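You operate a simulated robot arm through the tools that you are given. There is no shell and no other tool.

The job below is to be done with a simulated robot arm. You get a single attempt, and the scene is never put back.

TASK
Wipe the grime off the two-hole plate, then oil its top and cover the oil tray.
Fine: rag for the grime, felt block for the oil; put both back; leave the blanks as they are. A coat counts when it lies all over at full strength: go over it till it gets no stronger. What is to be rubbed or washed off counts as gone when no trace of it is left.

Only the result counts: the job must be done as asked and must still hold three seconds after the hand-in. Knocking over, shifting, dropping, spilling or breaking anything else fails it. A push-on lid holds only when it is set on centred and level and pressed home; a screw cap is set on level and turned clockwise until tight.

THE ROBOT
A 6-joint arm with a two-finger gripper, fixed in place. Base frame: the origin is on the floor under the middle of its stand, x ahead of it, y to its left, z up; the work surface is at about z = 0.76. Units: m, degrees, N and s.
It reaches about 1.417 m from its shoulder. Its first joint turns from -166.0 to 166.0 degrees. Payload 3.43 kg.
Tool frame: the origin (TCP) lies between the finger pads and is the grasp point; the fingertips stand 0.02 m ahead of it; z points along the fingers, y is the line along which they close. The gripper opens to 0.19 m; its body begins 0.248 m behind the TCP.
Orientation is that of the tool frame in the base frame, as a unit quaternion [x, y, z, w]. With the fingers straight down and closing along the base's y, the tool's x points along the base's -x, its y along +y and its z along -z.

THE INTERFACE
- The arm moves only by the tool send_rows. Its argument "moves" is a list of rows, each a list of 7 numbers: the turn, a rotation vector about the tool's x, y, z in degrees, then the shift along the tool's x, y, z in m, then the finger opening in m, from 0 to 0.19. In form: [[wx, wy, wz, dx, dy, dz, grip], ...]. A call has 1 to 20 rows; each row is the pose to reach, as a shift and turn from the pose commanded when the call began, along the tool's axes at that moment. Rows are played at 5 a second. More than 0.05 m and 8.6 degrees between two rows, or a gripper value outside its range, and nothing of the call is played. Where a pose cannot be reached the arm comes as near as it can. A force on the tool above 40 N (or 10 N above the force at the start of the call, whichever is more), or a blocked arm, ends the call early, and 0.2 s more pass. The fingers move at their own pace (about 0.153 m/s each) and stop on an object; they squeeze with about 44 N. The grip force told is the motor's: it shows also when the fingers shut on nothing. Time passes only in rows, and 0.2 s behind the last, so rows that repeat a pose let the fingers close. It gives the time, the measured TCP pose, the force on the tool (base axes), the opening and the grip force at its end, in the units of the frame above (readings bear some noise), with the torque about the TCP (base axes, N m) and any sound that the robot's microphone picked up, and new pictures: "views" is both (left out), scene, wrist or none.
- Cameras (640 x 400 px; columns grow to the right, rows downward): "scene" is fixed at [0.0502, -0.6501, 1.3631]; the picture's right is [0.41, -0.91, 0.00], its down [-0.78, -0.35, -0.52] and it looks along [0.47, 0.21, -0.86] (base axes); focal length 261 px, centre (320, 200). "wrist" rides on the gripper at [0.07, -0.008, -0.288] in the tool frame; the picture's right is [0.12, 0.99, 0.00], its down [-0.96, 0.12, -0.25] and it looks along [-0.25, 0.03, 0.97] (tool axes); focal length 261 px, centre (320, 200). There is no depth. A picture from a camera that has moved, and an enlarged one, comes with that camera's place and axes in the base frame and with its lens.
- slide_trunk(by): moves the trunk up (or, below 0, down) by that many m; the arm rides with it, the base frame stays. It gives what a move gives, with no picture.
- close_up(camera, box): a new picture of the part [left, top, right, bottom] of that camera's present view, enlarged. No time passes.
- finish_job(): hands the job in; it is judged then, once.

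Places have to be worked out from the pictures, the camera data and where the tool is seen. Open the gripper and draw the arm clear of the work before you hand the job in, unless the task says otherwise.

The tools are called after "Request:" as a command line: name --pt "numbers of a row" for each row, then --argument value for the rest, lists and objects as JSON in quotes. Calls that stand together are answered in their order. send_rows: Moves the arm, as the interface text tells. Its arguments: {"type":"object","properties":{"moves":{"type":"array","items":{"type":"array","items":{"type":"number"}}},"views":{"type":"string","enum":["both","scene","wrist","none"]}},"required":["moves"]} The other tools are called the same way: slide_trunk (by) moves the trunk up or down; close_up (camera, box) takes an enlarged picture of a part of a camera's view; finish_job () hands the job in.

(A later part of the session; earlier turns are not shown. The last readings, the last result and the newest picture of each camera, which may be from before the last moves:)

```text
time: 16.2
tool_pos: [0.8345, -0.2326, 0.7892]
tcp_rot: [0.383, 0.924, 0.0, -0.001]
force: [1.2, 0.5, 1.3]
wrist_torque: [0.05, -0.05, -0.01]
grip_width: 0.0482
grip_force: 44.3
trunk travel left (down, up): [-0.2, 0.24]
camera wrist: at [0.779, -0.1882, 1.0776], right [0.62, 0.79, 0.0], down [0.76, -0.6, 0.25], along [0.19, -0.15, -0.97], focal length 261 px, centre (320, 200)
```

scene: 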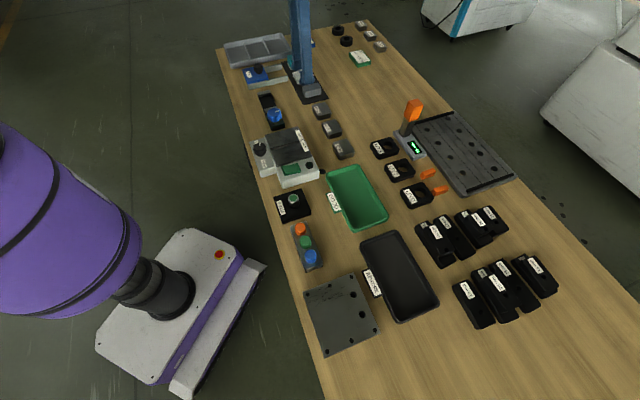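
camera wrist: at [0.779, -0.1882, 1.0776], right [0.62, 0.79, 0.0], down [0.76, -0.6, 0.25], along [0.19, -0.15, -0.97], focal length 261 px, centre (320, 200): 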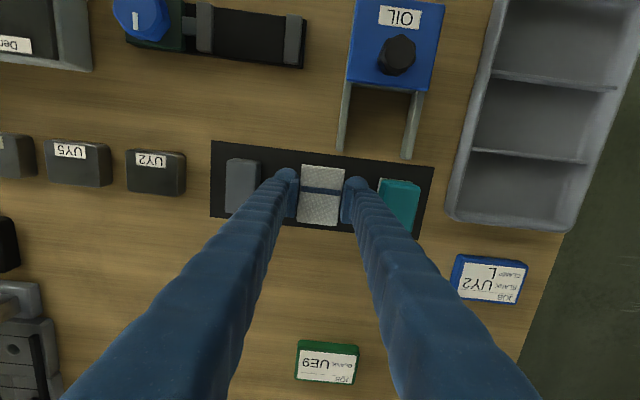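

The grip holds at 48 mm with 44 N; the rag's home is TCP (0.8345, -0.2326, 0.7892). I lift it straight up and check.

Request:
send_rows --pt "0 0 0 0 0 -0.01 0.02" --pt "0 0 0 0 0 -0.03 0.02" --pt "0 0 0 0 0 -0.06 0.02" --pt "0 0 0 0 0 -0.1 0.02" --pt "0 0 0 0 0 -0.14 0.02" --pt "0 0 0 0 0 -0.17 0.02" --pt "0 0 0 0 0 -0.17 0.02" --views "both"

```text
time: 17.8
tool_pos: [0.8365, -0.2318, 0.9602]
tcp_rot: [0.382, 0.924, 0.0, -0.001]
force: [0.1, 0.4, 0.3]
wrist_torque: [-0.01, -0.02, 0.01]
grip_width: 0.0197
grip_force: 0.0
trunk travel left (down, up): [-0.2, 0.24]
camera wrist: at [0.7805, -0.1883, 1.2476], right [0.62, 0.79, 0.0], down [0.76, -0.6, 0.25], along [0.19, -0.15, -0.97], focal length 261 px, centre (320, 200)
```

scene: 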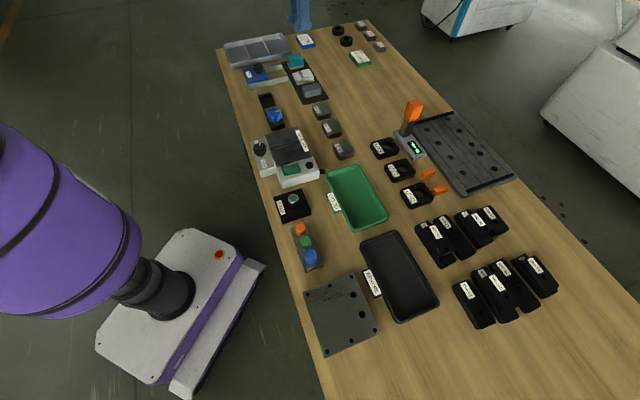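
wrist: 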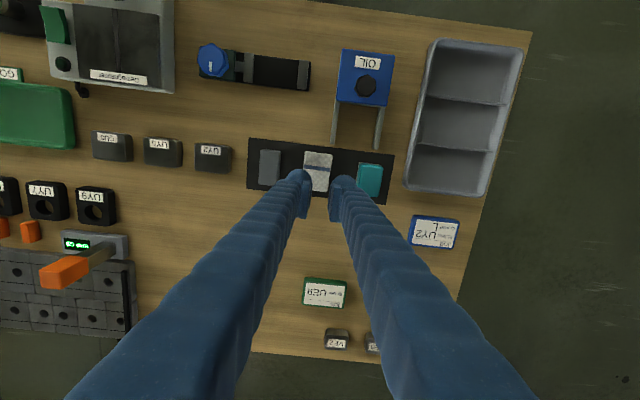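

The fingers slid off the top: the grip closed to 20 mm and the rag stayed on the mat. I zoom in to see whether it moved and to judge its height better.

Request:
close_up --camera "wrist" --box '[245, 130, 405, 210]'

Request:
close_up --camera "scene" --box '[284, 62, 324, 87]'

Request:
close_up --camera "scene" --box '[280, 50, 330, 100]'

```text
4.00 times, centred on (325, 170) of wrist
camera zoom: at [0.7805, -0.1883, 1.2476], right [0.62, 0.79, 0.0], down [0.76, -0.6, 0.25], along [0.19, -0.15, -0.97], focal length 1043 px, centre (300, 320)
```

zoom: 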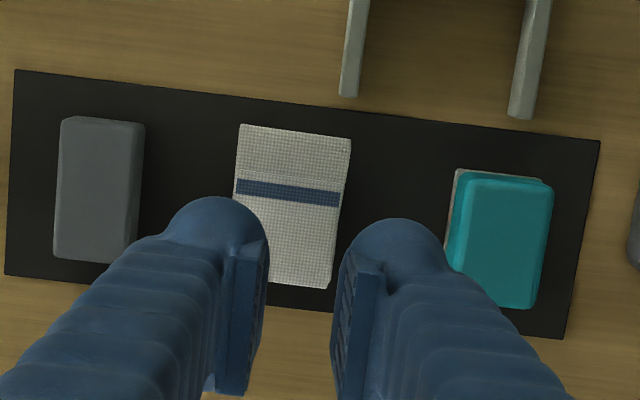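

```text
16.00 times, centred on (304, 74) of scene
camera zoom: at [0.0502, -0.6501, 1.3631], right [0.41, -0.91, 0.0], down [-0.78, -0.35, -0.52], along [0.47, 0.21, -0.86], focal length 4174 px, centre (576, 2208)
```

zoom: 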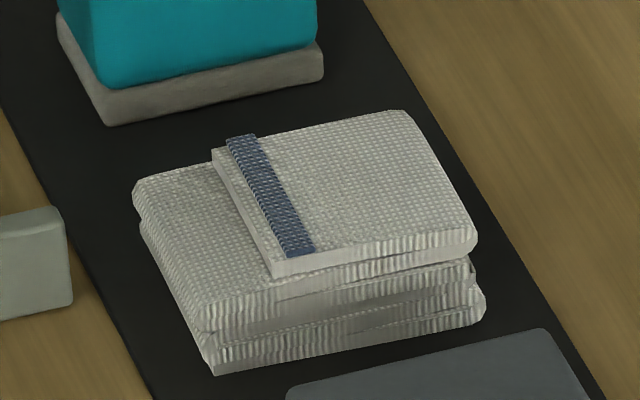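

```text
8.00 times, centred on (305, 75) of scene
camera zoom: at [0.0502, -0.6501, 1.3631], right [0.41, -0.91, 0.0], down [-0.78, -0.35, -0.52], along [0.47, 0.21, -0.86], focal length 2087 px, centre (440, 1200)
```

zoom: 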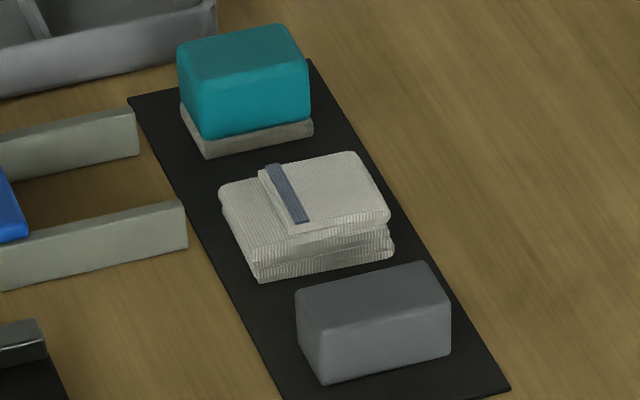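

The rag slid about 4 mm toward the grey block but is otherwise intact, and it is only about 20 mm tall, so I must grip lower. I re-centre on it, biased toward its thicker half, and go down in small steps, watching the force for fingertip contact.

Request:
send_rows --pt "0 0 0 -0.006 -0.006 0.0 0.062" --pt "0 0 0 -0.006 -0.006 0.0 0.062" --pt "0 0 0 -0.006 -0.006 0.04 0.062" --pt "0 0 0 -0.006 -0.006 0.08 0.062" --pt "0 0 0 -0.006 -0.006 0.12 0.062" --pt "0 0 0 -0.006 -0.006 0.15 0.062" --pt "0 0 0 -0.006 -0.006 0.168 0.062" --pt "0 0 0 -0.006 -0.006 0.174 0.062" --pt "0 0 0 -0.006 -0.006 0.174 0.062" --views "wrist"

```text
time: 19.8
tool_pos: [0.8345, -0.2408, 0.7857]
tcp_rot: [0.383, 0.924, 0.0, 0.0]
force: [-0.3, -0.3, 0.7]
wrist_torque: [-0.01, -0.01, 0.01]
grip_width: 0.062
grip_force: 0.1
trunk travel left (down, up): [-0.2, 0.24]
camera wrist: at [0.7802, -0.1965, 1.0736], right [0.62, 0.79, 0.0], down [0.76, -0.6, 0.25], along [0.19, -0.15, -0.97], focal length 261 px, centre (320, 200)
```

wrist: 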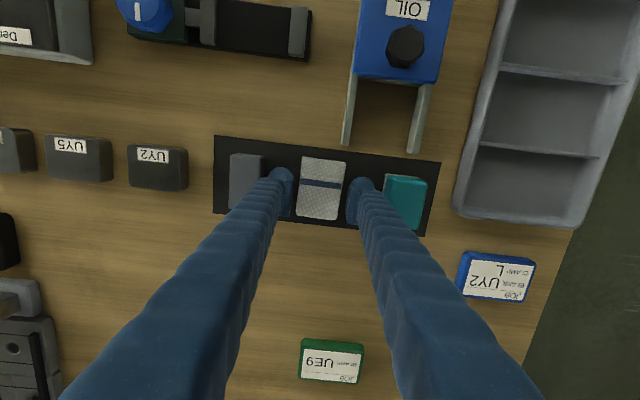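

No contact yet at tip height 0.766. I step down another 3 mm and read the force.

Request:
send_rows --pt "0 0 0 0 0 0.0015 0.062" --pt "0 0 0 0 0 0.003 0.062" --pt "0 0 0 0 0 0.003 0.062" --views "wrist"

Request:
close_up --camera "scene" --box '[280, 55, 340, 105]'

Request:
close_up --camera "wrist" --box '[210, 130, 450, 240]'

```text
time: 20.6
tool_pos: [0.835, -0.241, 0.7832]
tcp_rot: [0.383, 0.924, 0.0, -0.001]
force: [-0.3, -0.1, 0.3]
wrist_torque: [0.02, -0.02, -0.02]
grip_width: 0.062
grip_force: 0.0
trunk travel left (down, up): [-0.2, 0.24]
camera wrist: at [0.7794, -0.1966, 1.0704], right [0.62, 0.79, 0.0], down [0.76, -0.6, 0.25], along [0.19, -0.15, -0.97], focal length 261 px, centre (320, 200)
```

wrist: 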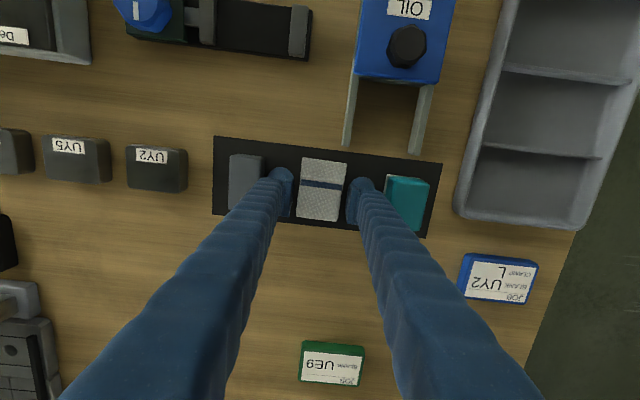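

```text
8.00 times, centred on (310, 80) of scene
camera zoom: at [0.0502, -0.6501, 1.3631], right [0.41, -0.91, 0.0], down [-0.78, -0.35, -0.52], along [0.47, 0.21, -0.86], focal length 2087 px, centre (400, 1160)
```

zoom: 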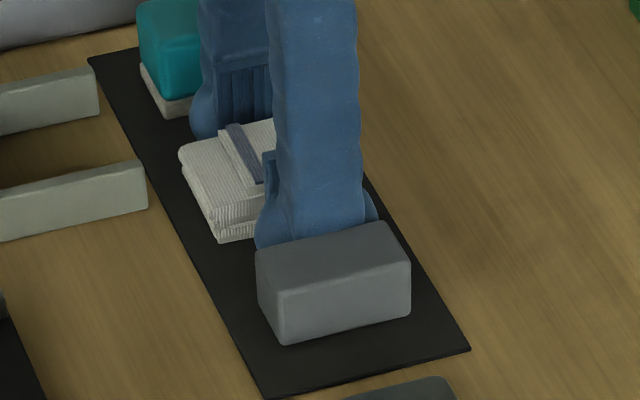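

```text
2.67 times, centred on (330, 185) of wrist
camera zoom: at [0.7794, -0.1966, 1.0704], right [0.62, 0.79, 0.0], down [0.76, -0.6, 0.25], along [0.19, -0.15, -0.97], focal length 695 px, centre (293, 240)
```

zoom: 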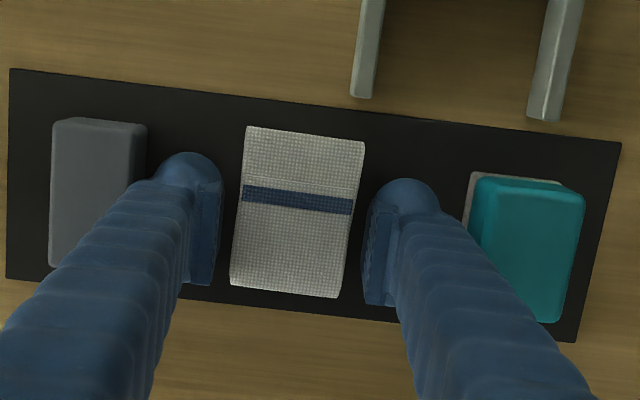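

Still no contact. I step down 2 mm more.

Request:
send_rows --pt "0 0 0 0 0 0.001 0.062" --pt "0 0 0 0 0 0.002 0.062" --pt "0 0 0 0 0 0.002 0.062" --views "none"

```text
time: 21.4
tool_pos: [0.8361, -0.2405, 0.7824]
tcp_rot: [0.381, 0.924, 0.0, 0.001]
force: [-0.7, 2.9, 13.6]
wrist_torque: [0.05, 0.06, -0.03]
grip_width: 0.0621
grip_force: 0.1
trunk travel left (down, up): [-0.2, 0.24]
```

The tips touch the mat at TCP z≈0.7825. I back off about 1.5 mm, close on the rag, then lift only slightly to test the hold.

Request:
send_rows --pt "0 0 0 0 0 -0.0025 0.062" --pt "0 0 0 0 0 -0.0025 0.062" --pt "0 0 0 0 0 -0.0025 0.05" --pt "0 0 0 0 0 -0.0025 0.04" --pt "0 0 0 0 0 -0.0025 0.03" --pt "0 0 0 0 0 -0.0025 0.0" --pt "0 0 0 0 0 -0.0025 0.0" --views "wrist"

Request:
close_up --camera "wrist" --box '[250, 140, 410, 240]'

```text
time: 23.0
tool_pos: [0.8342, -0.2415, 0.7833]
tcp_rot: [0.383, 0.924, -0.001, 0.0]
force: [0.3, 0.9, -0.2]
wrist_torque: [0.0, 0.03, -0.03]
grip_width: 0.0482
grip_force: 44.1
trunk travel left (down, up): [-0.2, 0.24]
camera wrist: at [0.7792, -0.1972, 1.0711], right [0.62, 0.79, 0.0], down [0.76, -0.6, 0.25], along [0.19, -0.15, -0.97], focal length 261 px, centre (320, 200)
```

wrist: 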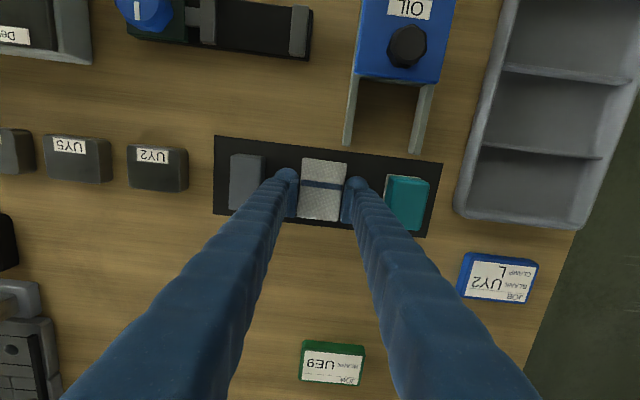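

```text
4.00 times, centred on (330, 190) of wrist
camera zoom: at [0.7792, -0.1972, 1.0711], right [0.62, 0.79, 0.0], down [0.76, -0.6, 0.25], along [0.19, -0.15, -0.97], focal length 1043 px, centre (280, 240)
```

zoom: 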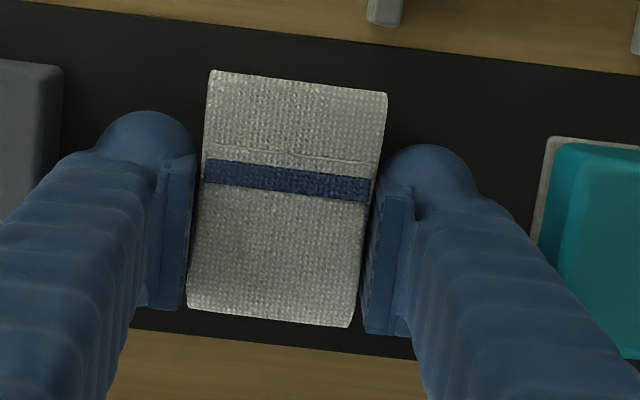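

The grip reads 48.2 mm again, now about 6 mm lower on the rag. I lift 8 mm slowly and check that the width stays.

Request:
send_rows --pt "0 0 0 0 0 -0.002 0.0" --pt "0 0 0 0 0 -0.004 0.0" --pt "0 0 0 0 0 -0.006 0.0" --pt "0 0 0 0 0 -0.008 0.0" --pt "0 0 0 0 0 -0.01 0.0" --views "wrist"

Request:
close_up --camera "scene" --box '[280, 55, 340, 105]'

```text
time: 24.2
tool_pos: [0.8344, -0.2406, 0.7928]
tcp_rot: [0.384, 0.923, -0.001, 0.0]
force: [0.7, -0.3, -1.0]
wrist_torque: [-0.02, -0.02, 0.0]
grip_width: 0.0482
grip_force: 44.2
trunk travel left (down, up): [-0.2, 0.24]
camera wrist: at [0.7789, -0.1969, 1.0801], right [0.62, 0.79, 0.0], down [0.76, -0.6, 0.25], along [0.19, -0.15, -0.97], focal length 261 px, centre (320, 200)
```

wrist: 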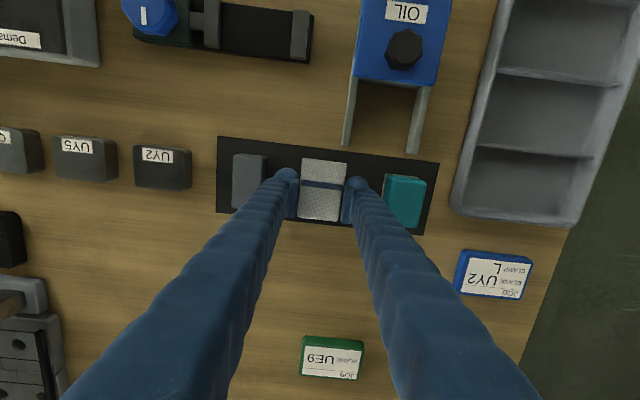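

```text
8.00 times, centred on (310, 80) of scene
camera zoom: at [0.0502, -0.6501, 1.3631], right [0.41, -0.91, 0.0], down [-0.78, -0.35, -0.52], along [0.47, 0.21, -0.86], focal length 2087 px, centre (400, 1160)
```

zoom: 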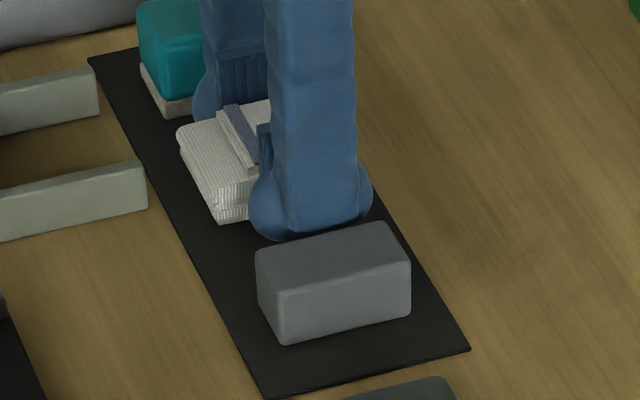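

The rag is held and clear of the mat. I lift it and fly it to the plate.

Request:
send_rows --pt "0 0 0 0 0 -0.03 0" --pt "0 0 0 0 0 -0.07 0" --pt "0 0 0 0 0 -0.115 0" --pt "0 0 0 0.011 -0.0461 -0.122 0" --pt "0 0 0 0.0219 -0.0921 -0.129 0" --pt "0 0 0 0.0329 -0.1382 -0.136 0" --pt "0 0 0 0.0438 -0.1842 -0.143 0" --pt "0 0 0 0.0548 -0.2303 -0.15 0" --pt "0 0 0 0.0658 -0.2764 -0.15 0" --pt "0 0 0 0.0767 -0.3224 -0.15 0" --pt "0 0 0 0.0877 -0.3685 -0.15 0" --pt "0 0 0 0.0986 -0.4145 -0.15 0" --pt "0 0 0 0.1096 -0.4606 -0.15 0" --pt "0 0 0 0.1205 -0.5066 -0.15 0" --pt "0 0 0 0.1315 -0.5527 -0.15 0" --pt "0 0 0 0.1425 -0.5988 -0.15 0" --pt "0 0 0 0.1534 -0.6448 -0.15 0" --pt "0 0 0 0.1644 -0.6909 -0.15 0" --pt "0 0 0 0.1753 -0.7369 -0.15 0" --pt "0 0 0 0.1863 -0.783 -0.15 0" --views "both"

```text
time: 28.4
tool_pos: [0.1488, -0.6637, 0.9446]
tcp_rot: [0.382, 0.924, 0.0, 0.0]
force: [-0.4, 0.2, -1.0]
wrist_torque: [-0.03, -0.05, 0.0]
grip_width: 0.0481
grip_force: 43.6
trunk travel left (down, up): [-0.2, 0.24]
camera wrist: at [0.0925, -0.6196, 1.2323], right [0.62, 0.79, 0.0], down [0.76, -0.6, 0.25], along [0.19, -0.15, -0.97], focal length 261 px, centre (320, 200)
```

scene: 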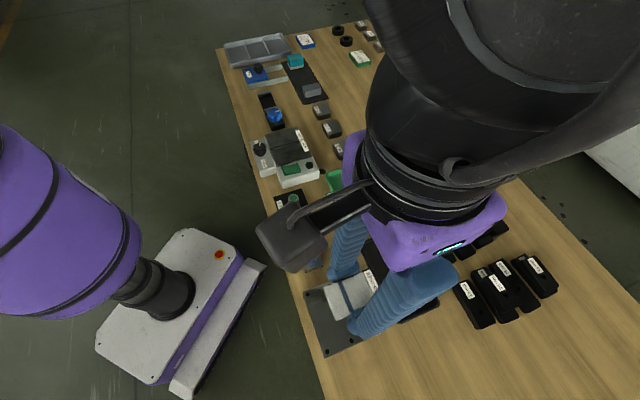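
wrist: 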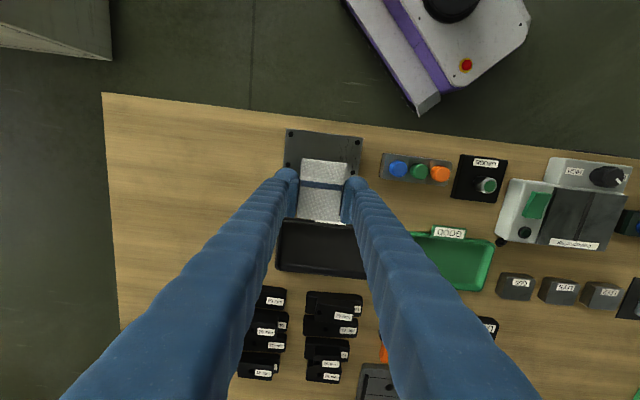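

The rag hangs over the plate. With fingers along e1, one would come close to the button box beside the grimy edge, so I turn the tool 90°. The fingers then straddle along e2 and the rag's long side runs along e1.

Request:
send_rows --pt "0 0 8.2 0 0 0 0" --pt "0 0 16.4 0 0 0 0" --pt "0 0 24.6 0 0 0 0" --pt "0 0 32.8 0 0 0 0" --pt "0 0 41 0 0 0 0" --pt "0 0 49.2 0 0 0 0" --pt "0 0 57.4 0 0 0 0" --pt "0 0 65.6 0 0 0 0" --pt "0 0 73.8 0 0 0 0" --pt "0 0 82 0 0 0 0" --pt "0 0 90 0 0 0 0" --pt "0 0 90 0 0 0 0" --views "both"

```text
time: 31.0
tool_pos: [0.1485, -0.6634, 0.9443]
tcp_rot: [0.923, 0.384, 0.0, 0.0]
force: [0.0, -0.2, 0.1]
wrist_torque: [0.01, -0.02, 0.03]
grip_width: 0.0483
grip_force: 43.3
trunk travel left (down, up): [-0.2, 0.24]
camera wrist: at [0.1927, -0.6077, 1.2311], right [0.79, -0.62, 0.0], down [-0.6, -0.76, 0.25], along [-0.15, -0.19, -0.97], focal length 261 px, centre (320, 200)
```

scene: 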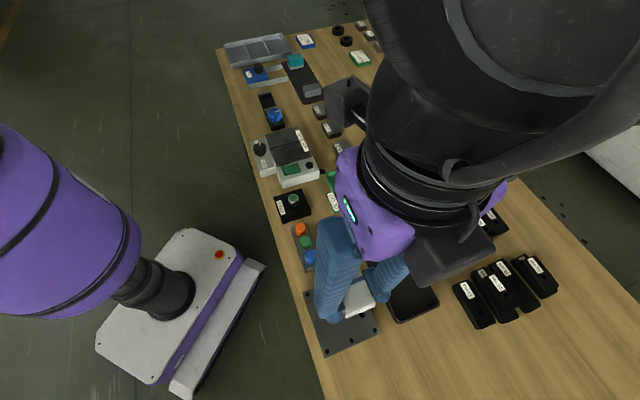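
wrist: 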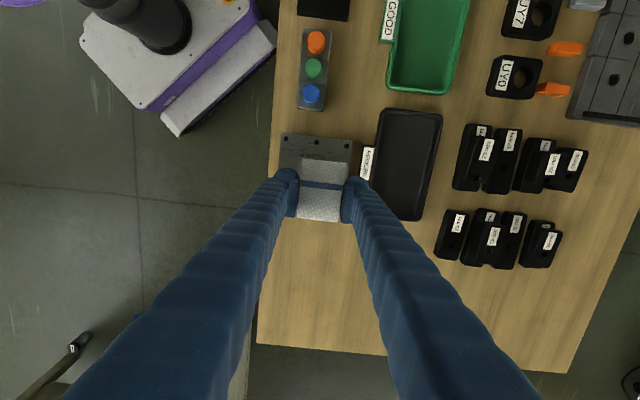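

I zoom in to see the plate edge, the grime, the fingers and the REWORK tab in this orientation.

Request:
close_up --camera "wrist" --box '[260, 110, 400, 230]'

Request:
close_up --camera "scene" --box '[290, 220, 450, 360]'

```text
3.33 times, centred on (330, 170) of wrist
camera zoom: at [0.1927, -0.6077, 1.2311], right [0.79, -0.62, 0.0], down [-0.6, -0.76, 0.25], along [-0.15, -0.19, -0.97], focal length 869 px, centre (287, 300)
```

zoom: 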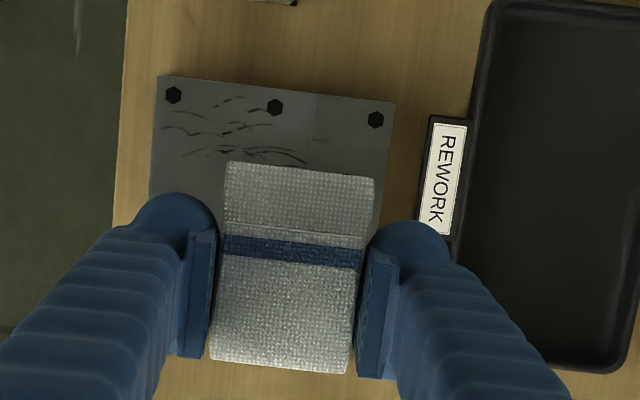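

```text
2.86 times, centred on (370, 290) of scene
camera zoom: at [0.0502, -0.6501, 1.3631], right [0.41, -0.91, 0.0], down [-0.78, -0.35, -0.52], along [0.47, 0.21, -0.86], focal length 745 px, centre (177, -57)
```

zoom: 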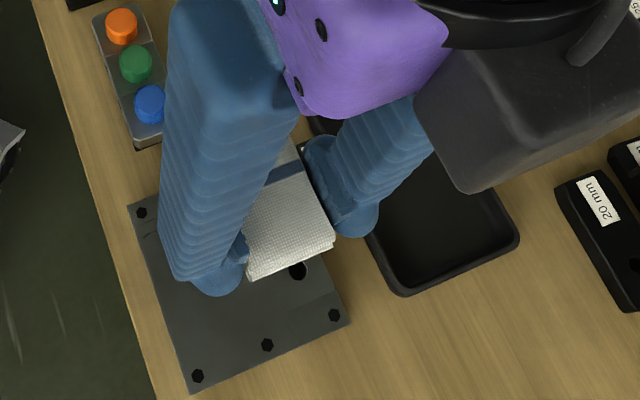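

From the bolts in both views I get the plate centre at about (0.1406, -0.654) and a constant +4.5 mm camera bias along tool x. I move the rag over the middle of the grimy half and descend to about 4 mm above where I expect contact.

Request:
send_rows --pt "0 0 0 0.0193 -0.0125 0.02 0" --pt "0 0 0 0.0193 -0.0125 0.06 0" --pt "0 0 0 0.0193 -0.0125 0.1 0" --pt "0 0 0 0.0193 -0.0125 0.13 0" --pt "0 0 0 0.0193 -0.0125 0.142 0" --pt "0 0 0 0.0193 -0.0125 0.142 0" --views "both"

Request:
close_up --camera "wrist" --box '[240, 100, 420, 240]'

Request:
close_up --camera "scene" --box '[290, 250, 420, 360]'

```text
time: 32.2
tool_pos: [0.1537, -0.6384, 0.8059]
tcp_rot: [0.924, 0.383, 0.0, 0.0]
force: [-2.1, 4.5, 11.4]
wrist_torque: [0.34, -0.09, 0.05]
grip_width: 0.0481
grip_force: 44.2
trunk travel left (down, up): [-0.2, 0.24]
stopped in row 6: the force on the tool passed its limit at 44 N (the readings are from after the stop); the commanded pose is now the measured one
camera wrist: at [0.1982, -0.5838, 1.0932], right [0.79, -0.62, 0.0], down [-0.6, -0.76, 0.25], along [-0.15, -0.2, -0.97], focal length 261 px, centre (320, 200)
```

scene: 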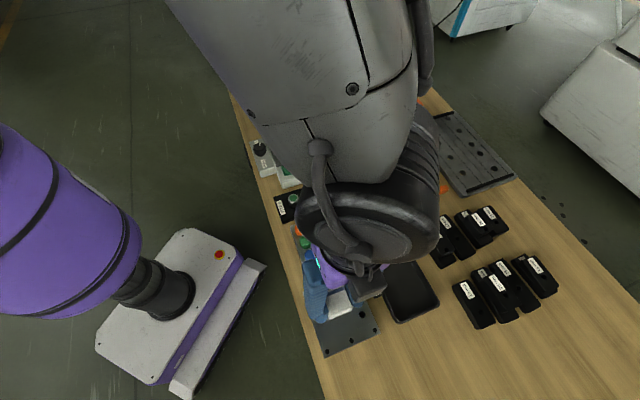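
wrist: 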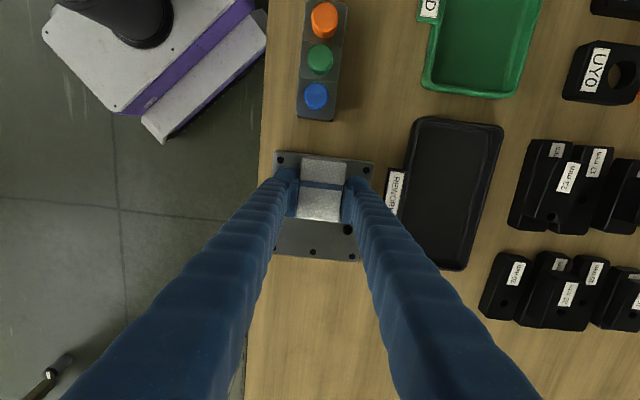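

```text
2.86 times, centred on (330, 170) of wrist
camera zoom: at [0.1982, -0.5838, 1.0932], right [0.79, -0.62, 0.0], down [-0.6, -0.76, 0.25], along [-0.15, -0.2, -0.97], focal length 745 px, centre (291, 286)
```

zoom: 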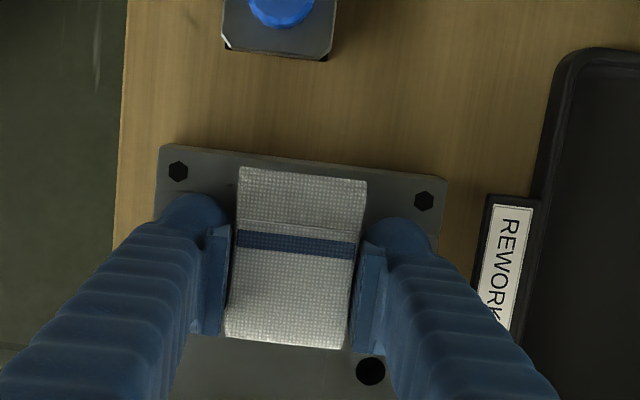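

```text
3.64 times, centred on (355, 305) of scene
camera zoom: at [0.0502, -0.6501, 1.3631], right [0.41, -0.91, 0.0], down [-0.78, -0.35, -0.52], along [0.47, 0.21, -0.86], focal length 949 px, centre (193, -182)
```

zoom: 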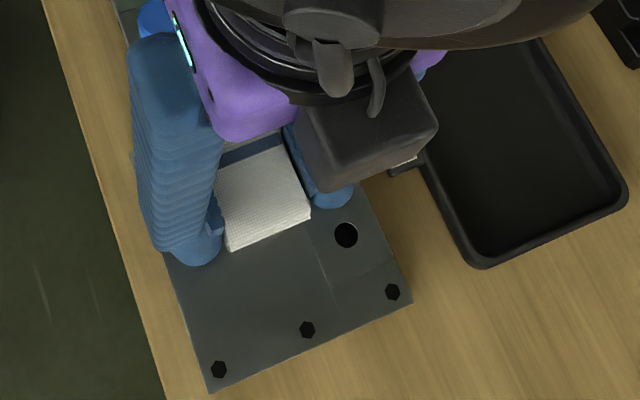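

The rag touched down at TCP z≈0.806, so the plate top is at about 0.785, and it now presses with about 11 N. I sweep the rag in a zigzag over the grimy half at this pressure.

Request:
send_rows --pt "0 0 0 0.01 0 0.0003 0" --pt "0 0 0 0.01 -0.015 0.0003 0" --pt "0 0 0 0.01 -0.03 0.0003 0" --pt "0 0 0 0.01 -0.04 0.0003 0" --pt "0 0 0 0.0 -0.04 0.0003 0" --pt "0 0 0 -0.015 -0.04 0.0003 0" --pt "0 0 0 -0.015 -0.02 0.0003 0" --pt "0 0 0 -0.015 0.0 0.0003 0" --pt "0 0 0 -0.015 0.014 0.0003 0" --pt "0 0 0 0.0 0.014 0.0003 0" --pt "0 0 0 0.01 0.014 0.0003 0" --pt "0 0 0 0.01 0 0.0003 0" --pt "0 0 0 0.01 -0.02 0.0003 0" --pt "0 0 0 0.01 -0.04 0.0003 0" --pt "0 0 0 -0.005 -0.04 0.0003 0" --pt "0 0 0 -0.005 -0.02 0.0003 0" --pt "0 0 0 -0.005 0 0.0003 0" --pt "0 0 0 -0.005 0.014 0.0003 0" --pt "0 0 0 0.01 0.014 0.0003 0" --pt "0 0 0 0 0 0.0003 0" --views "both"

Request:
close_up --camera "wrist" --box '[240, 100, 420, 240]'

```text
time: 33.7
tool_pos: [0.1178, -0.6206, 0.8058]
tcp_rot: [0.923, 0.384, 0.001, -0.001]
force: [0.3, 4.7, 13.7]
wrist_torque: [-0.34, 0.01, 0.05]
grip_width: 0.0481
grip_force: 44.0
trunk travel left (down, up): [-0.2, 0.24]
stopped in row 7: the force on the tool passed its limit at 69 N (the readings are from after the stop); the commanded pose is now the measured one
camera wrist: at [0.1607, -0.5655, 1.0934], right [0.79, -0.62, 0.0], down [-0.6, -0.76, 0.25], along [-0.15, -0.19, -0.97], focal length 261 px, centre (320, 200)
```

scene: 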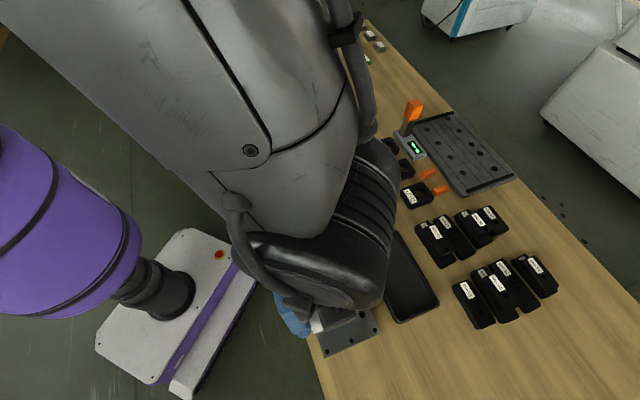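
wrist: 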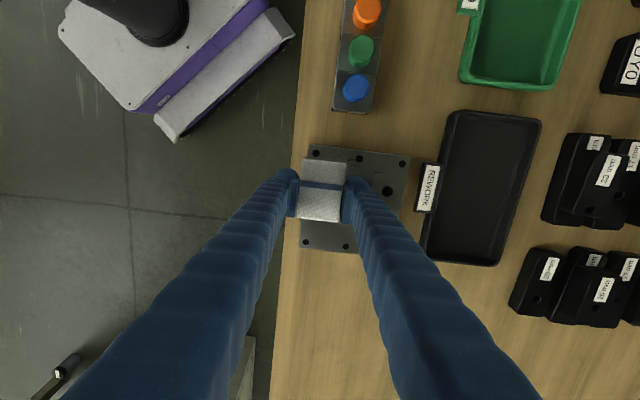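

```text
2.86 times, centred on (330, 170) of wrist
camera zoom: at [0.1607, -0.5655, 1.0934], right [0.79, -0.62, 0.0], down [-0.6, -0.76, 0.25], along [-0.15, -0.19, -0.97], focal length 745 px, centre (291, 286)
```

zoom: 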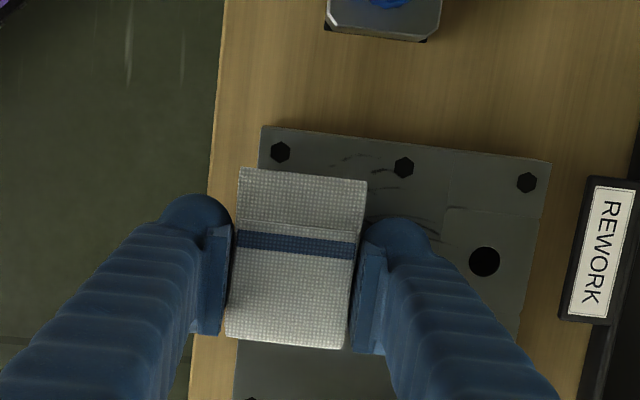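

The rag's sweep was stopped at the plate's +e2 edge; the outer finger seems to hang slightly below the plate top and caught on the edge. I lift straight up 3 cm and look at the rag in the grip.

Request:
send_rows --pt "0 0 0 0 -0.002 -0.005 0" --pt "0 0 0 0 -0.002 -0.015 0" --pt "0 0 0 0 -0.002 -0.03 0" --pt "0 0 0 0 -0.002 -0.06 0" --pt "0 0 0 0 -0.002 -0.06 0" --views "both"

Request:
close_up --camera "wrist" --box '[240, 100, 420, 240]'

Request:
close_up --camera "scene" --box '[250, 260, 400, 360]'

```text
time: 34.9
tool_pos: [0.1157, -0.6204, 0.8667]
tcp_rot: [0.924, 0.383, 0.0, -0.002]
force: [0.0, 0.5, -0.9]
wrist_torque: [-0.11, -0.01, 0.0]
grip_width: 0.0483
grip_force: 44.0
trunk travel left (down, up): [-0.2, 0.24]
camera wrist: at [0.1596, -0.5649, 1.1541], right [0.79, -0.62, 0.0], down [-0.6, -0.76, 0.24], along [-0.15, -0.19, -0.97], focal length 261 px, centre (320, 200)
```

scene: 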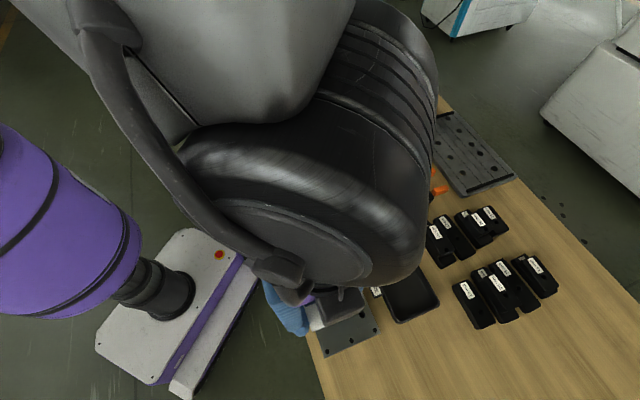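
wrist: 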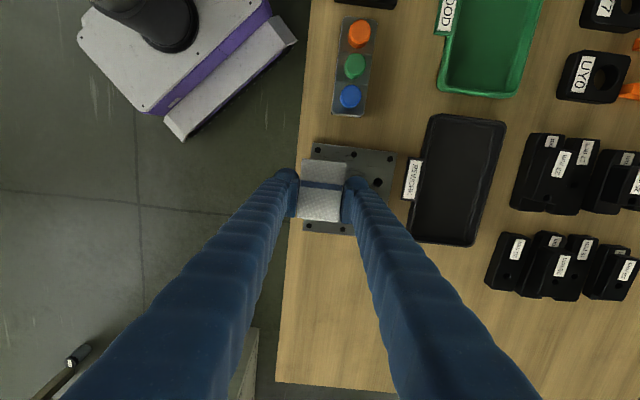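

```text
2.86 times, centred on (330, 170) of wrist
camera zoom: at [0.1596, -0.5649, 1.1541], right [0.79, -0.62, 0.0], down [-0.6, -0.76, 0.24], along [-0.15, -0.19, -0.97], focal length 745 px, centre (291, 286)
```

zoom: 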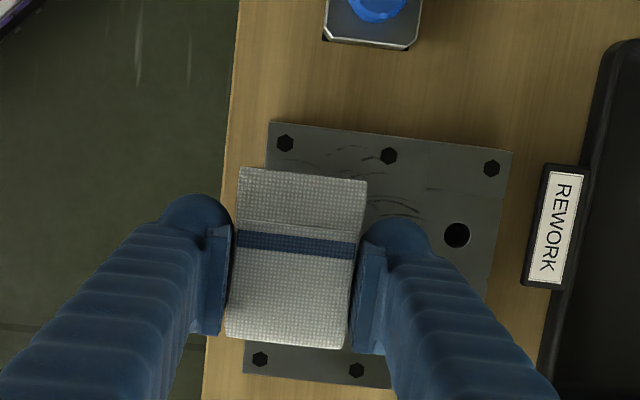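

```text
4.00 times, centred on (325, 310) of scene
camera zoom: at [0.0502, -0.6501, 1.3631], right [0.41, -0.91, 0.0], down [-0.78, -0.35, -0.52], along [0.47, 0.21, -0.86], focal length 1043 px, centre (300, -240)
```

zoom: 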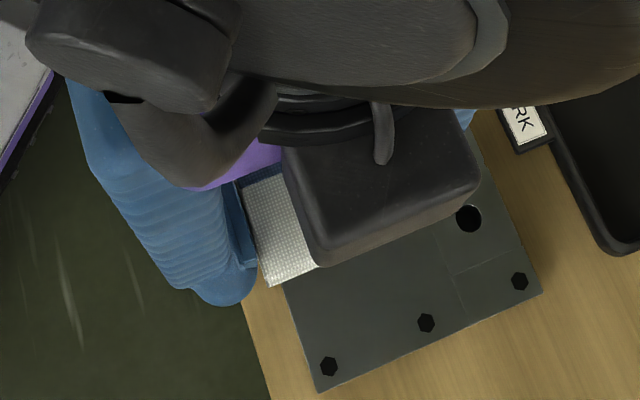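

The streaks have faded where the rag passed, so wiping works; I only need the tips a few mm higher on the rag. I set the rag down at the plate's middle, where both fingers are over the plate, to regrip it.

Request:
send_rows --pt "0 0 0 0 0.02 0 0" --pt "0 0 0 0 0.042 0 0" --pt "0 0 0 0 0.042 0.03 0" --pt "0 0 0 0 0.042 0.05 0" --pt "0 0 0 0 0.042 0.057 0" --pt "0 0 0 0 0.042 0.0595 0" --pt "0 0 0 0 0.042 0.06 0" --views "wrist"

```text
time: 36.5
tool_pos: [0.1449, -0.649, 0.805]
tcp_rot: [0.924, 0.383, 0.0, -0.003]
force: [-0.6, 6.6, 18.7]
wrist_torque: [-0.32, -0.11, 0.08]
grip_width: 0.0483
grip_force: 43.6
trunk travel left (down, up): [-0.2, 0.24]
camera wrist: at [0.189, -0.5945, 1.0934], right [0.79, -0.62, 0.0], down [-0.6, -0.76, 0.24], along [-0.15, -0.19, -0.97], focal length 261 px, centre (320, 200)
```

wrist: 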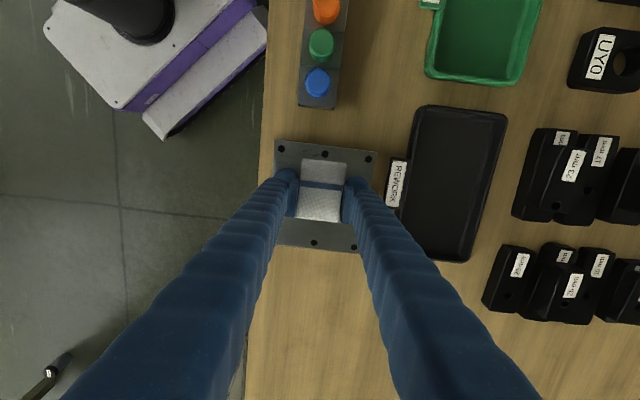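

The rag sits on the plate with 19 N. I open the fingers at this height; if the force stays, the tips themselves are bearing on the plate.

Request:
send_rows --pt "0 0 0 0 0 -0.001 0.03" --pt "0 0 0 0 0 -0.001 0.055" --pt "0 0 0 0 0 -0.001 0.062" --pt "0 0 0 0 0 -0.001 0.062" --pt "0 0 0 0 0 -0.001 0.062" --views "wrist"

Request:
close_up --camera "wrist" --box '[240, 100, 420, 240]'

```text
time: 37.7
tool_pos: [0.1454, -0.6521, 0.8047]
tcp_rot: [0.924, 0.382, 0.001, -0.003]
force: [-0.9, -2.6, 3.2]
wrist_torque: [-0.18, -0.03, -0.08]
grip_width: 0.063
grip_force: 0.6
trunk travel left (down, up): [-0.2, 0.24]
camera wrist: at [0.1894, -0.5955, 1.0932], right [0.79, -0.62, 0.0], down [-0.6, -0.76, 0.24], along [-0.15, -0.19, -0.97], focal length 261 px, centre (320, 200)
```

wrist: 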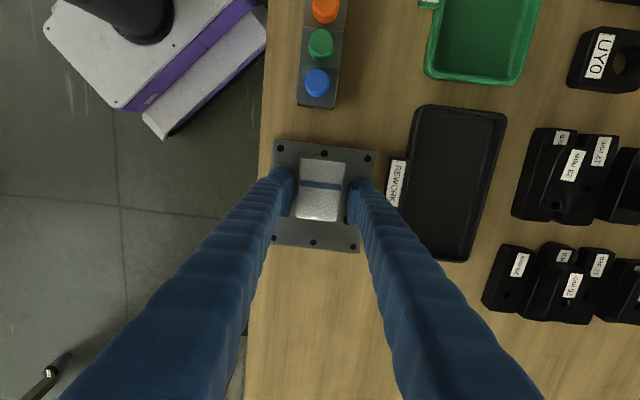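

```text
2.86 times, centred on (330, 170) of wrist
camera zoom: at [0.1894, -0.5955, 1.0932], right [0.79, -0.62, 0.0], down [-0.6, -0.76, 0.24], along [-0.15, -0.19, -0.97], focal length 745 px, centre (291, 286)
```

zoom: 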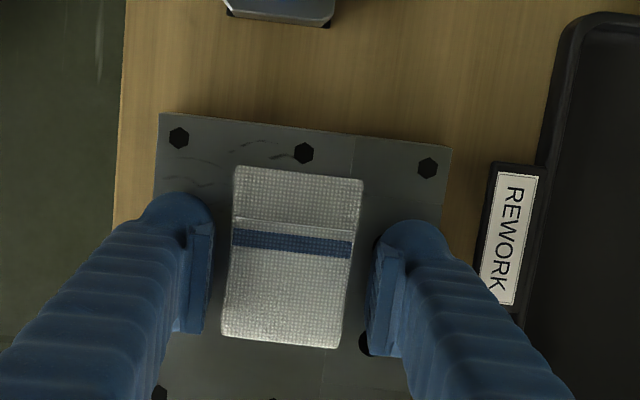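

Only 3 N remain, so the tips were just touching the plate at commanded z≈0.807. I raise 3.2 mm, level the small tilt, regrip and do a slow test lift.

Request:
send_rows --pt "-0.3 -0.13 0 0 0 -0.0032 0.062" --pt "-0.3 -0.13 0 0 0 -0.0032 0.062" --pt "-0.3 -0.13 0 0 0 -0.0032 0.05" --pt "-0.3 -0.13 0 0 0 -0.0032 0.04" --pt "-0.3 -0.13 0 0 0 -0.0032 0.02" --pt "-0.3 -0.13 0 0 0 -0.0032 0.0" --pt "-0.3 -0.13 0 0 0 -0.0032 0.0" --pt "-0.3 -0.13 0 0 0 -0.0052 0.0" --pt "-0.3 -0.13 0 0 0 -0.0082 0.0" --pt "-0.3 -0.13 0 0 0 -0.0132 0.0" --pt "-0.3 -0.13 0 0 0 -0.0232 0.0" --pt "-0.3 -0.13 0 0 0 -0.0232 0.0" --views "wrist"

Request:
close_up --camera "wrist" --box '[240, 100, 420, 240]'

```text
time: 40.3
tool_pos: [0.145, -0.648, 0.8299]
tcp_rot: [0.924, 0.382, 0.0, 0.001]
force: [0.7, 0.9, 0.0]
wrist_torque: [-0.04, 0.02, -0.01]
grip_width: 0.0481
grip_force: 43.9
trunk travel left (down, up): [-0.2, 0.24]
camera wrist: at [0.1884, -0.5932, 1.1162], right [0.79, -0.62, 0.0], down [-0.6, -0.76, 0.25], along [-0.15, -0.2, -0.97], focal length 261 px, centre (320, 200)
```

wrist: 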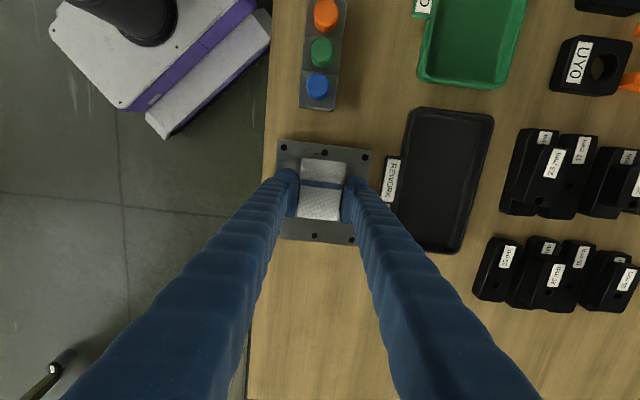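

```text
2.86 times, centred on (330, 170) of wrist
camera zoom: at [0.1884, -0.5932, 1.1162], right [0.79, -0.62, 0.0], down [-0.6, -0.76, 0.25], along [-0.15, -0.2, -0.97], focal length 745 px, centre (291, 286)
```

zoom: 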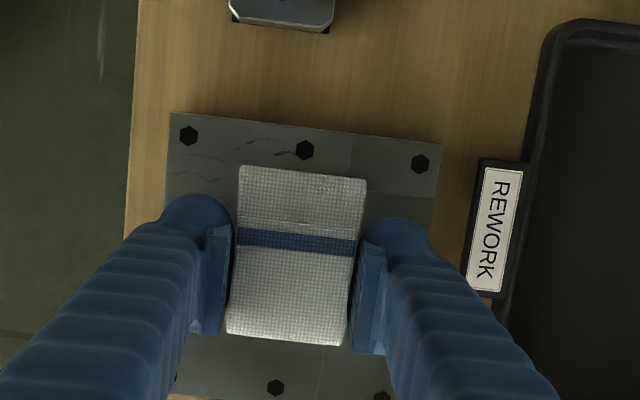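

The regrip holds. I lower until the rag presses lightly on the plate and sweep the grimy half again.

Request:
send_rows --pt "0 0 0 0 0 0.012 0" --pt "0 0 0 0 0 0.018 0" --pt "0 0 0 0 0 0.02 0" --pt "0 0 0 0 0 0.0208 0" --pt "0 0 0 0.01 0 0.021 0" --pt "0 0 0 0.02 0 0.021 0" --pt "0 0 0 0.02 -0.015 0.021 0" --pt "0 0 0 0.02 -0.03 0.021 0" --pt "0 0 0 0.02 -0.037 0.021 0" --pt "0 0 0 0.01 -0.037 0.021 0" --pt "0 0 0 0.0 -0.037 0.021 0" --pt "0 0 0 0.0 -0.025 0.021 0" --pt "0 0 0 0.0 -0.01 0.021 0" --pt "0 0 0 0.0 0.005 0.021 0" --pt "0 0 0 0.0 0.017 0.021 0" --pt "0 0 0 0.01 0.017 0.021 0" --pt "0 0 0 0.02 0.017 0.021 0" --pt "0 0 0 0.02 0.005 0.021 0" --pt "0 0 0 0.02 -0.01 0.021 0" --views "wrist"

Request:
close_up --camera "wrist" --box '[240, 100, 420, 240]'

```text
time: 42.8
tool_pos: [0.1201, -0.6206, 0.8083]
tcp_rot: [0.924, 0.382, 0.001, -0.003]
force: [-1.4, 4.0, 13.3]
wrist_torque: [-0.29, 0.07, -0.04]
grip_width: 0.0485
grip_force: 43.9
trunk travel left (down, up): [-0.2, 0.24]
stopped in row 12: the force on the tool passed its limit at 46 N (the readings are from after the stop); the commanded pose is now the measured one
camera wrist: at [0.1641, -0.5657, 1.0965], right [0.79, -0.62, 0.0], down [-0.6, -0.76, 0.24], along [-0.15, -0.19, -0.97], focal length 261 px, centre (320, 200)
```

wrist: 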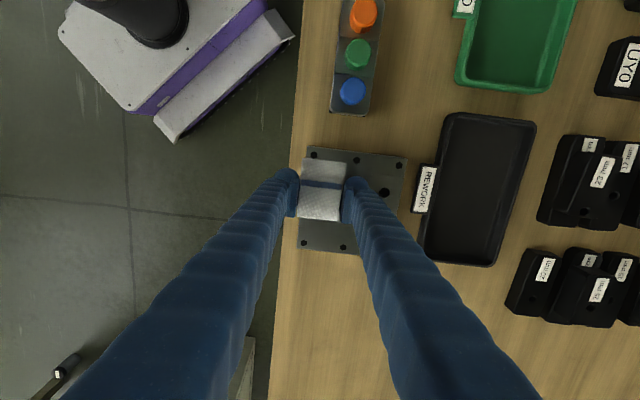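

```text
2.86 times, centred on (330, 170) of wrist
camera zoom: at [0.1641, -0.5657, 1.0965], right [0.79, -0.62, 0.0], down [-0.6, -0.76, 0.24], along [-0.15, -0.19, -0.97], focal length 745 px, centre (291, 286)
```

zoom: 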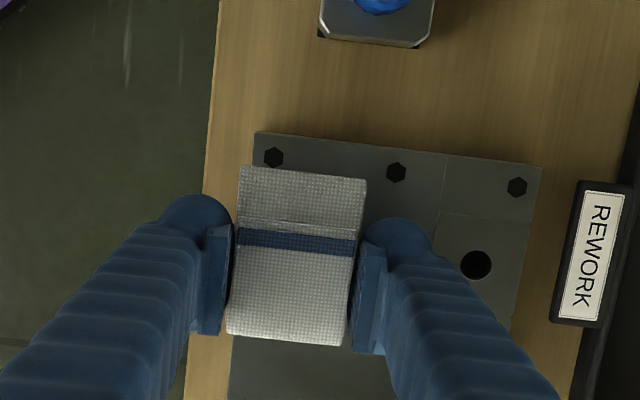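

It stalled again right when reversing toward -e2 at the plate edge. I want to know if that is the edge or just friction in that direction, so I lift, move back over the plate's middle, level the tool and touch down lightly.

Request:
send_rows --pt "-0.3 -0.13 0 0 0 -0.006 0" --pt "-0.3 -0.13 0 0 0 -0.014 0" --pt "-0.3 -0.13 0 0 0.02 -0.014 0" --pt "-0.3 -0.13 0 0 0.04 -0.014 0" --pt "-0.3 -0.13 0 0 0.04 -0.006 0" --pt "-0.3 -0.13 0 0 0.04 -0.002 0" --pt "-0.3 -0.13 0 0 0.04 -0.001 0" --pt "-0.3 -0.13 0 0 0.04 -0.001 0" --views "none"

```text
time: 44.6
tool_pos: [0.1495, -0.6495, 0.8076]
tcp_rot: [0.924, 0.383, 0.001, 0.001]
force: [-1.3, 0.4, 9.7]
wrist_torque: [0.01, 0.13, 0.04]
grip_width: 0.0481
grip_force: 43.6
trunk travel left (down, up): [-0.2, 0.24]
```

It rests with 10 N in the middle. I test a short, slow stroke toward -e2 here.

Request:
send_rows --pt "0 0 0 0 0.004 0 0" --pt "0 0 0 0 0.008 0 0" --pt "0 0 0 0 0.012 0 0" --views "none"

```text
time: 45.4
tool_pos: [0.158, -0.6587, 0.8106]
tcp_rot: [0.924, 0.383, 0.001, 0.0]
force: [-0.2, 0.4, -1.8]
wrist_torque: [-0.05, -0.02, 0.01]
grip_width: 0.0483
grip_force: 43.6
trunk travel left (down, up): [-0.2, 0.24]
```

After the -e2 stroke the contact force vanished and z rose 3 mm, though z was not commanded to change. I repeat small strokes with readings to understand how height and force vary.

Request:
send_rows --pt "0 0 0 0 0 0 0" --pt "0 0 0 0 0 0 0" --pt "0 0 0 0 0 0 0" --views "none"

Request:
send_rows --pt "0 0 0 0 -0.004 0 0" --pt "0 0 0 0 -0.008 0 0" --pt "0 0 0 0 -0.012 0 0" --pt "0 0 0 0 -0.012 0 0" --views "none"

Request:
send_rows --pt "0 0 0 0 0.004 0 0" --pt "0 0 0 0 0.008 0 0" --pt "0 0 0 0 0.012 0 0" --pt "0 0 0 0 0.012 0 0" --views "wrist"

```text
time: 46.2
tool_pos: [0.1574, -0.6576, 0.809]
tcp_rot: [0.924, 0.383, 0.0, 0.0]
force: [-0.3, 0.1, 0.9]
wrist_torque: [-0.01, 0.04, 0.03]
grip_width: 0.0482
grip_force: 43.8
trunk travel left (down, up): [-0.2, 0.24]
```

```text
time: 47.2
tool_pos: [0.1492, -0.6497, 0.809]
tcp_rot: [0.924, 0.382, 0.001, 0.0]
force: [0.1, -0.7, 3.0]
wrist_torque: [0.01, -0.06, -0.03]
grip_width: 0.0481
grip_force: 44.5
trunk travel left (down, up): [-0.2, 0.24]
```

```text
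time: 48.2
tool_pos: [0.1576, -0.6581, 0.8091]
tcp_rot: [0.924, 0.383, 0.001, 0.0]
force: [-0.4, -0.9, 2.3]
wrist_torque: [0.05, -0.01, 0.0]
grip_width: 0.0483
grip_force: 44.2
trunk travel left (down, up): [-0.2, 0.24]
camera wrist: at [0.2008, -0.6019, 1.0963], right [0.79, -0.62, 0.0], down [-0.6, -0.76, 0.25], along [-0.15, -0.2, -0.97], focal length 261 px, centre (320, 200)
```

wrist: 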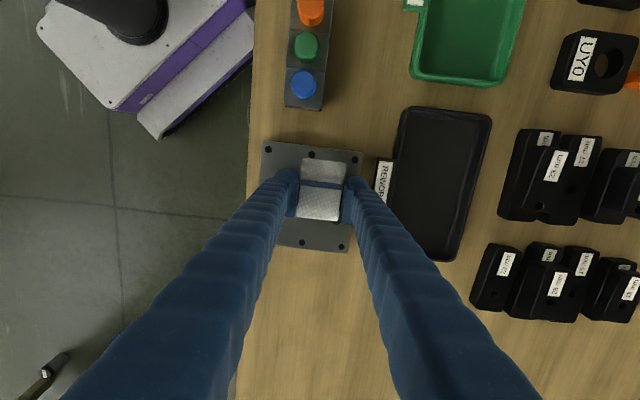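

At slow pace the strokes run smoothly with 2–3 N both ways, so the stops came from moving too fast while pressing. I look at what grime is left.

Request:
close_up --camera "wrist" --box '[250, 125, 380, 255]'

Request:
close_up --camera "wrist" --box '[255, 130, 375, 190]'

```text
3.08 times, centred on (315, 190) of wrist
camera zoom: at [0.2008, -0.6019, 1.0963], right [0.79, -0.62, 0.0], down [-0.6, -0.76, 0.25], along [-0.15, -0.2, -0.97], focal length 802 px, centre (335, 231)
```

zoom: 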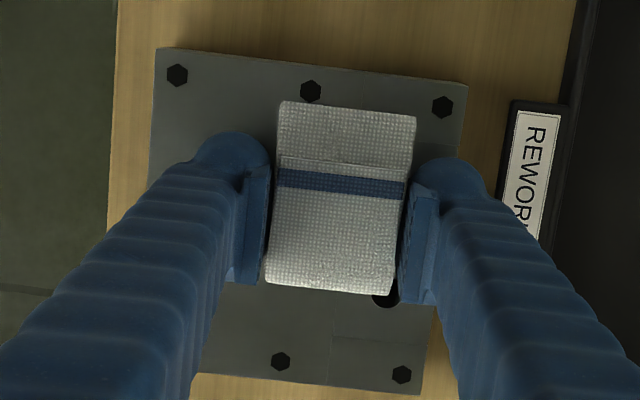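

```text
5.33 times, centred on (315, 160) of wrist
camera zoom: at [0.2008, -0.6019, 1.0963], right [0.79, -0.62, 0.0], down [-0.6, -0.76, 0.25], along [-0.15, -0.2, -0.97], focal length 1390 px, centre (347, 413)
```

zoom: 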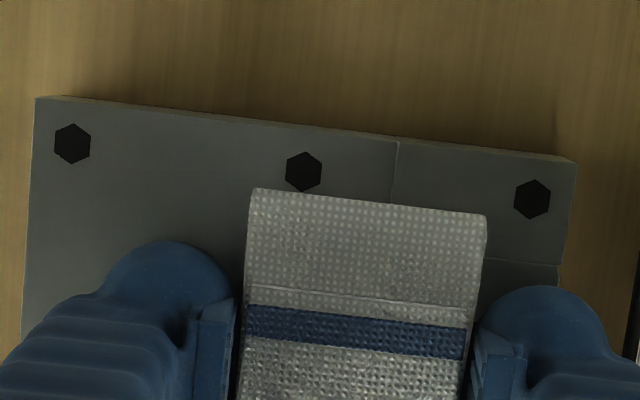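

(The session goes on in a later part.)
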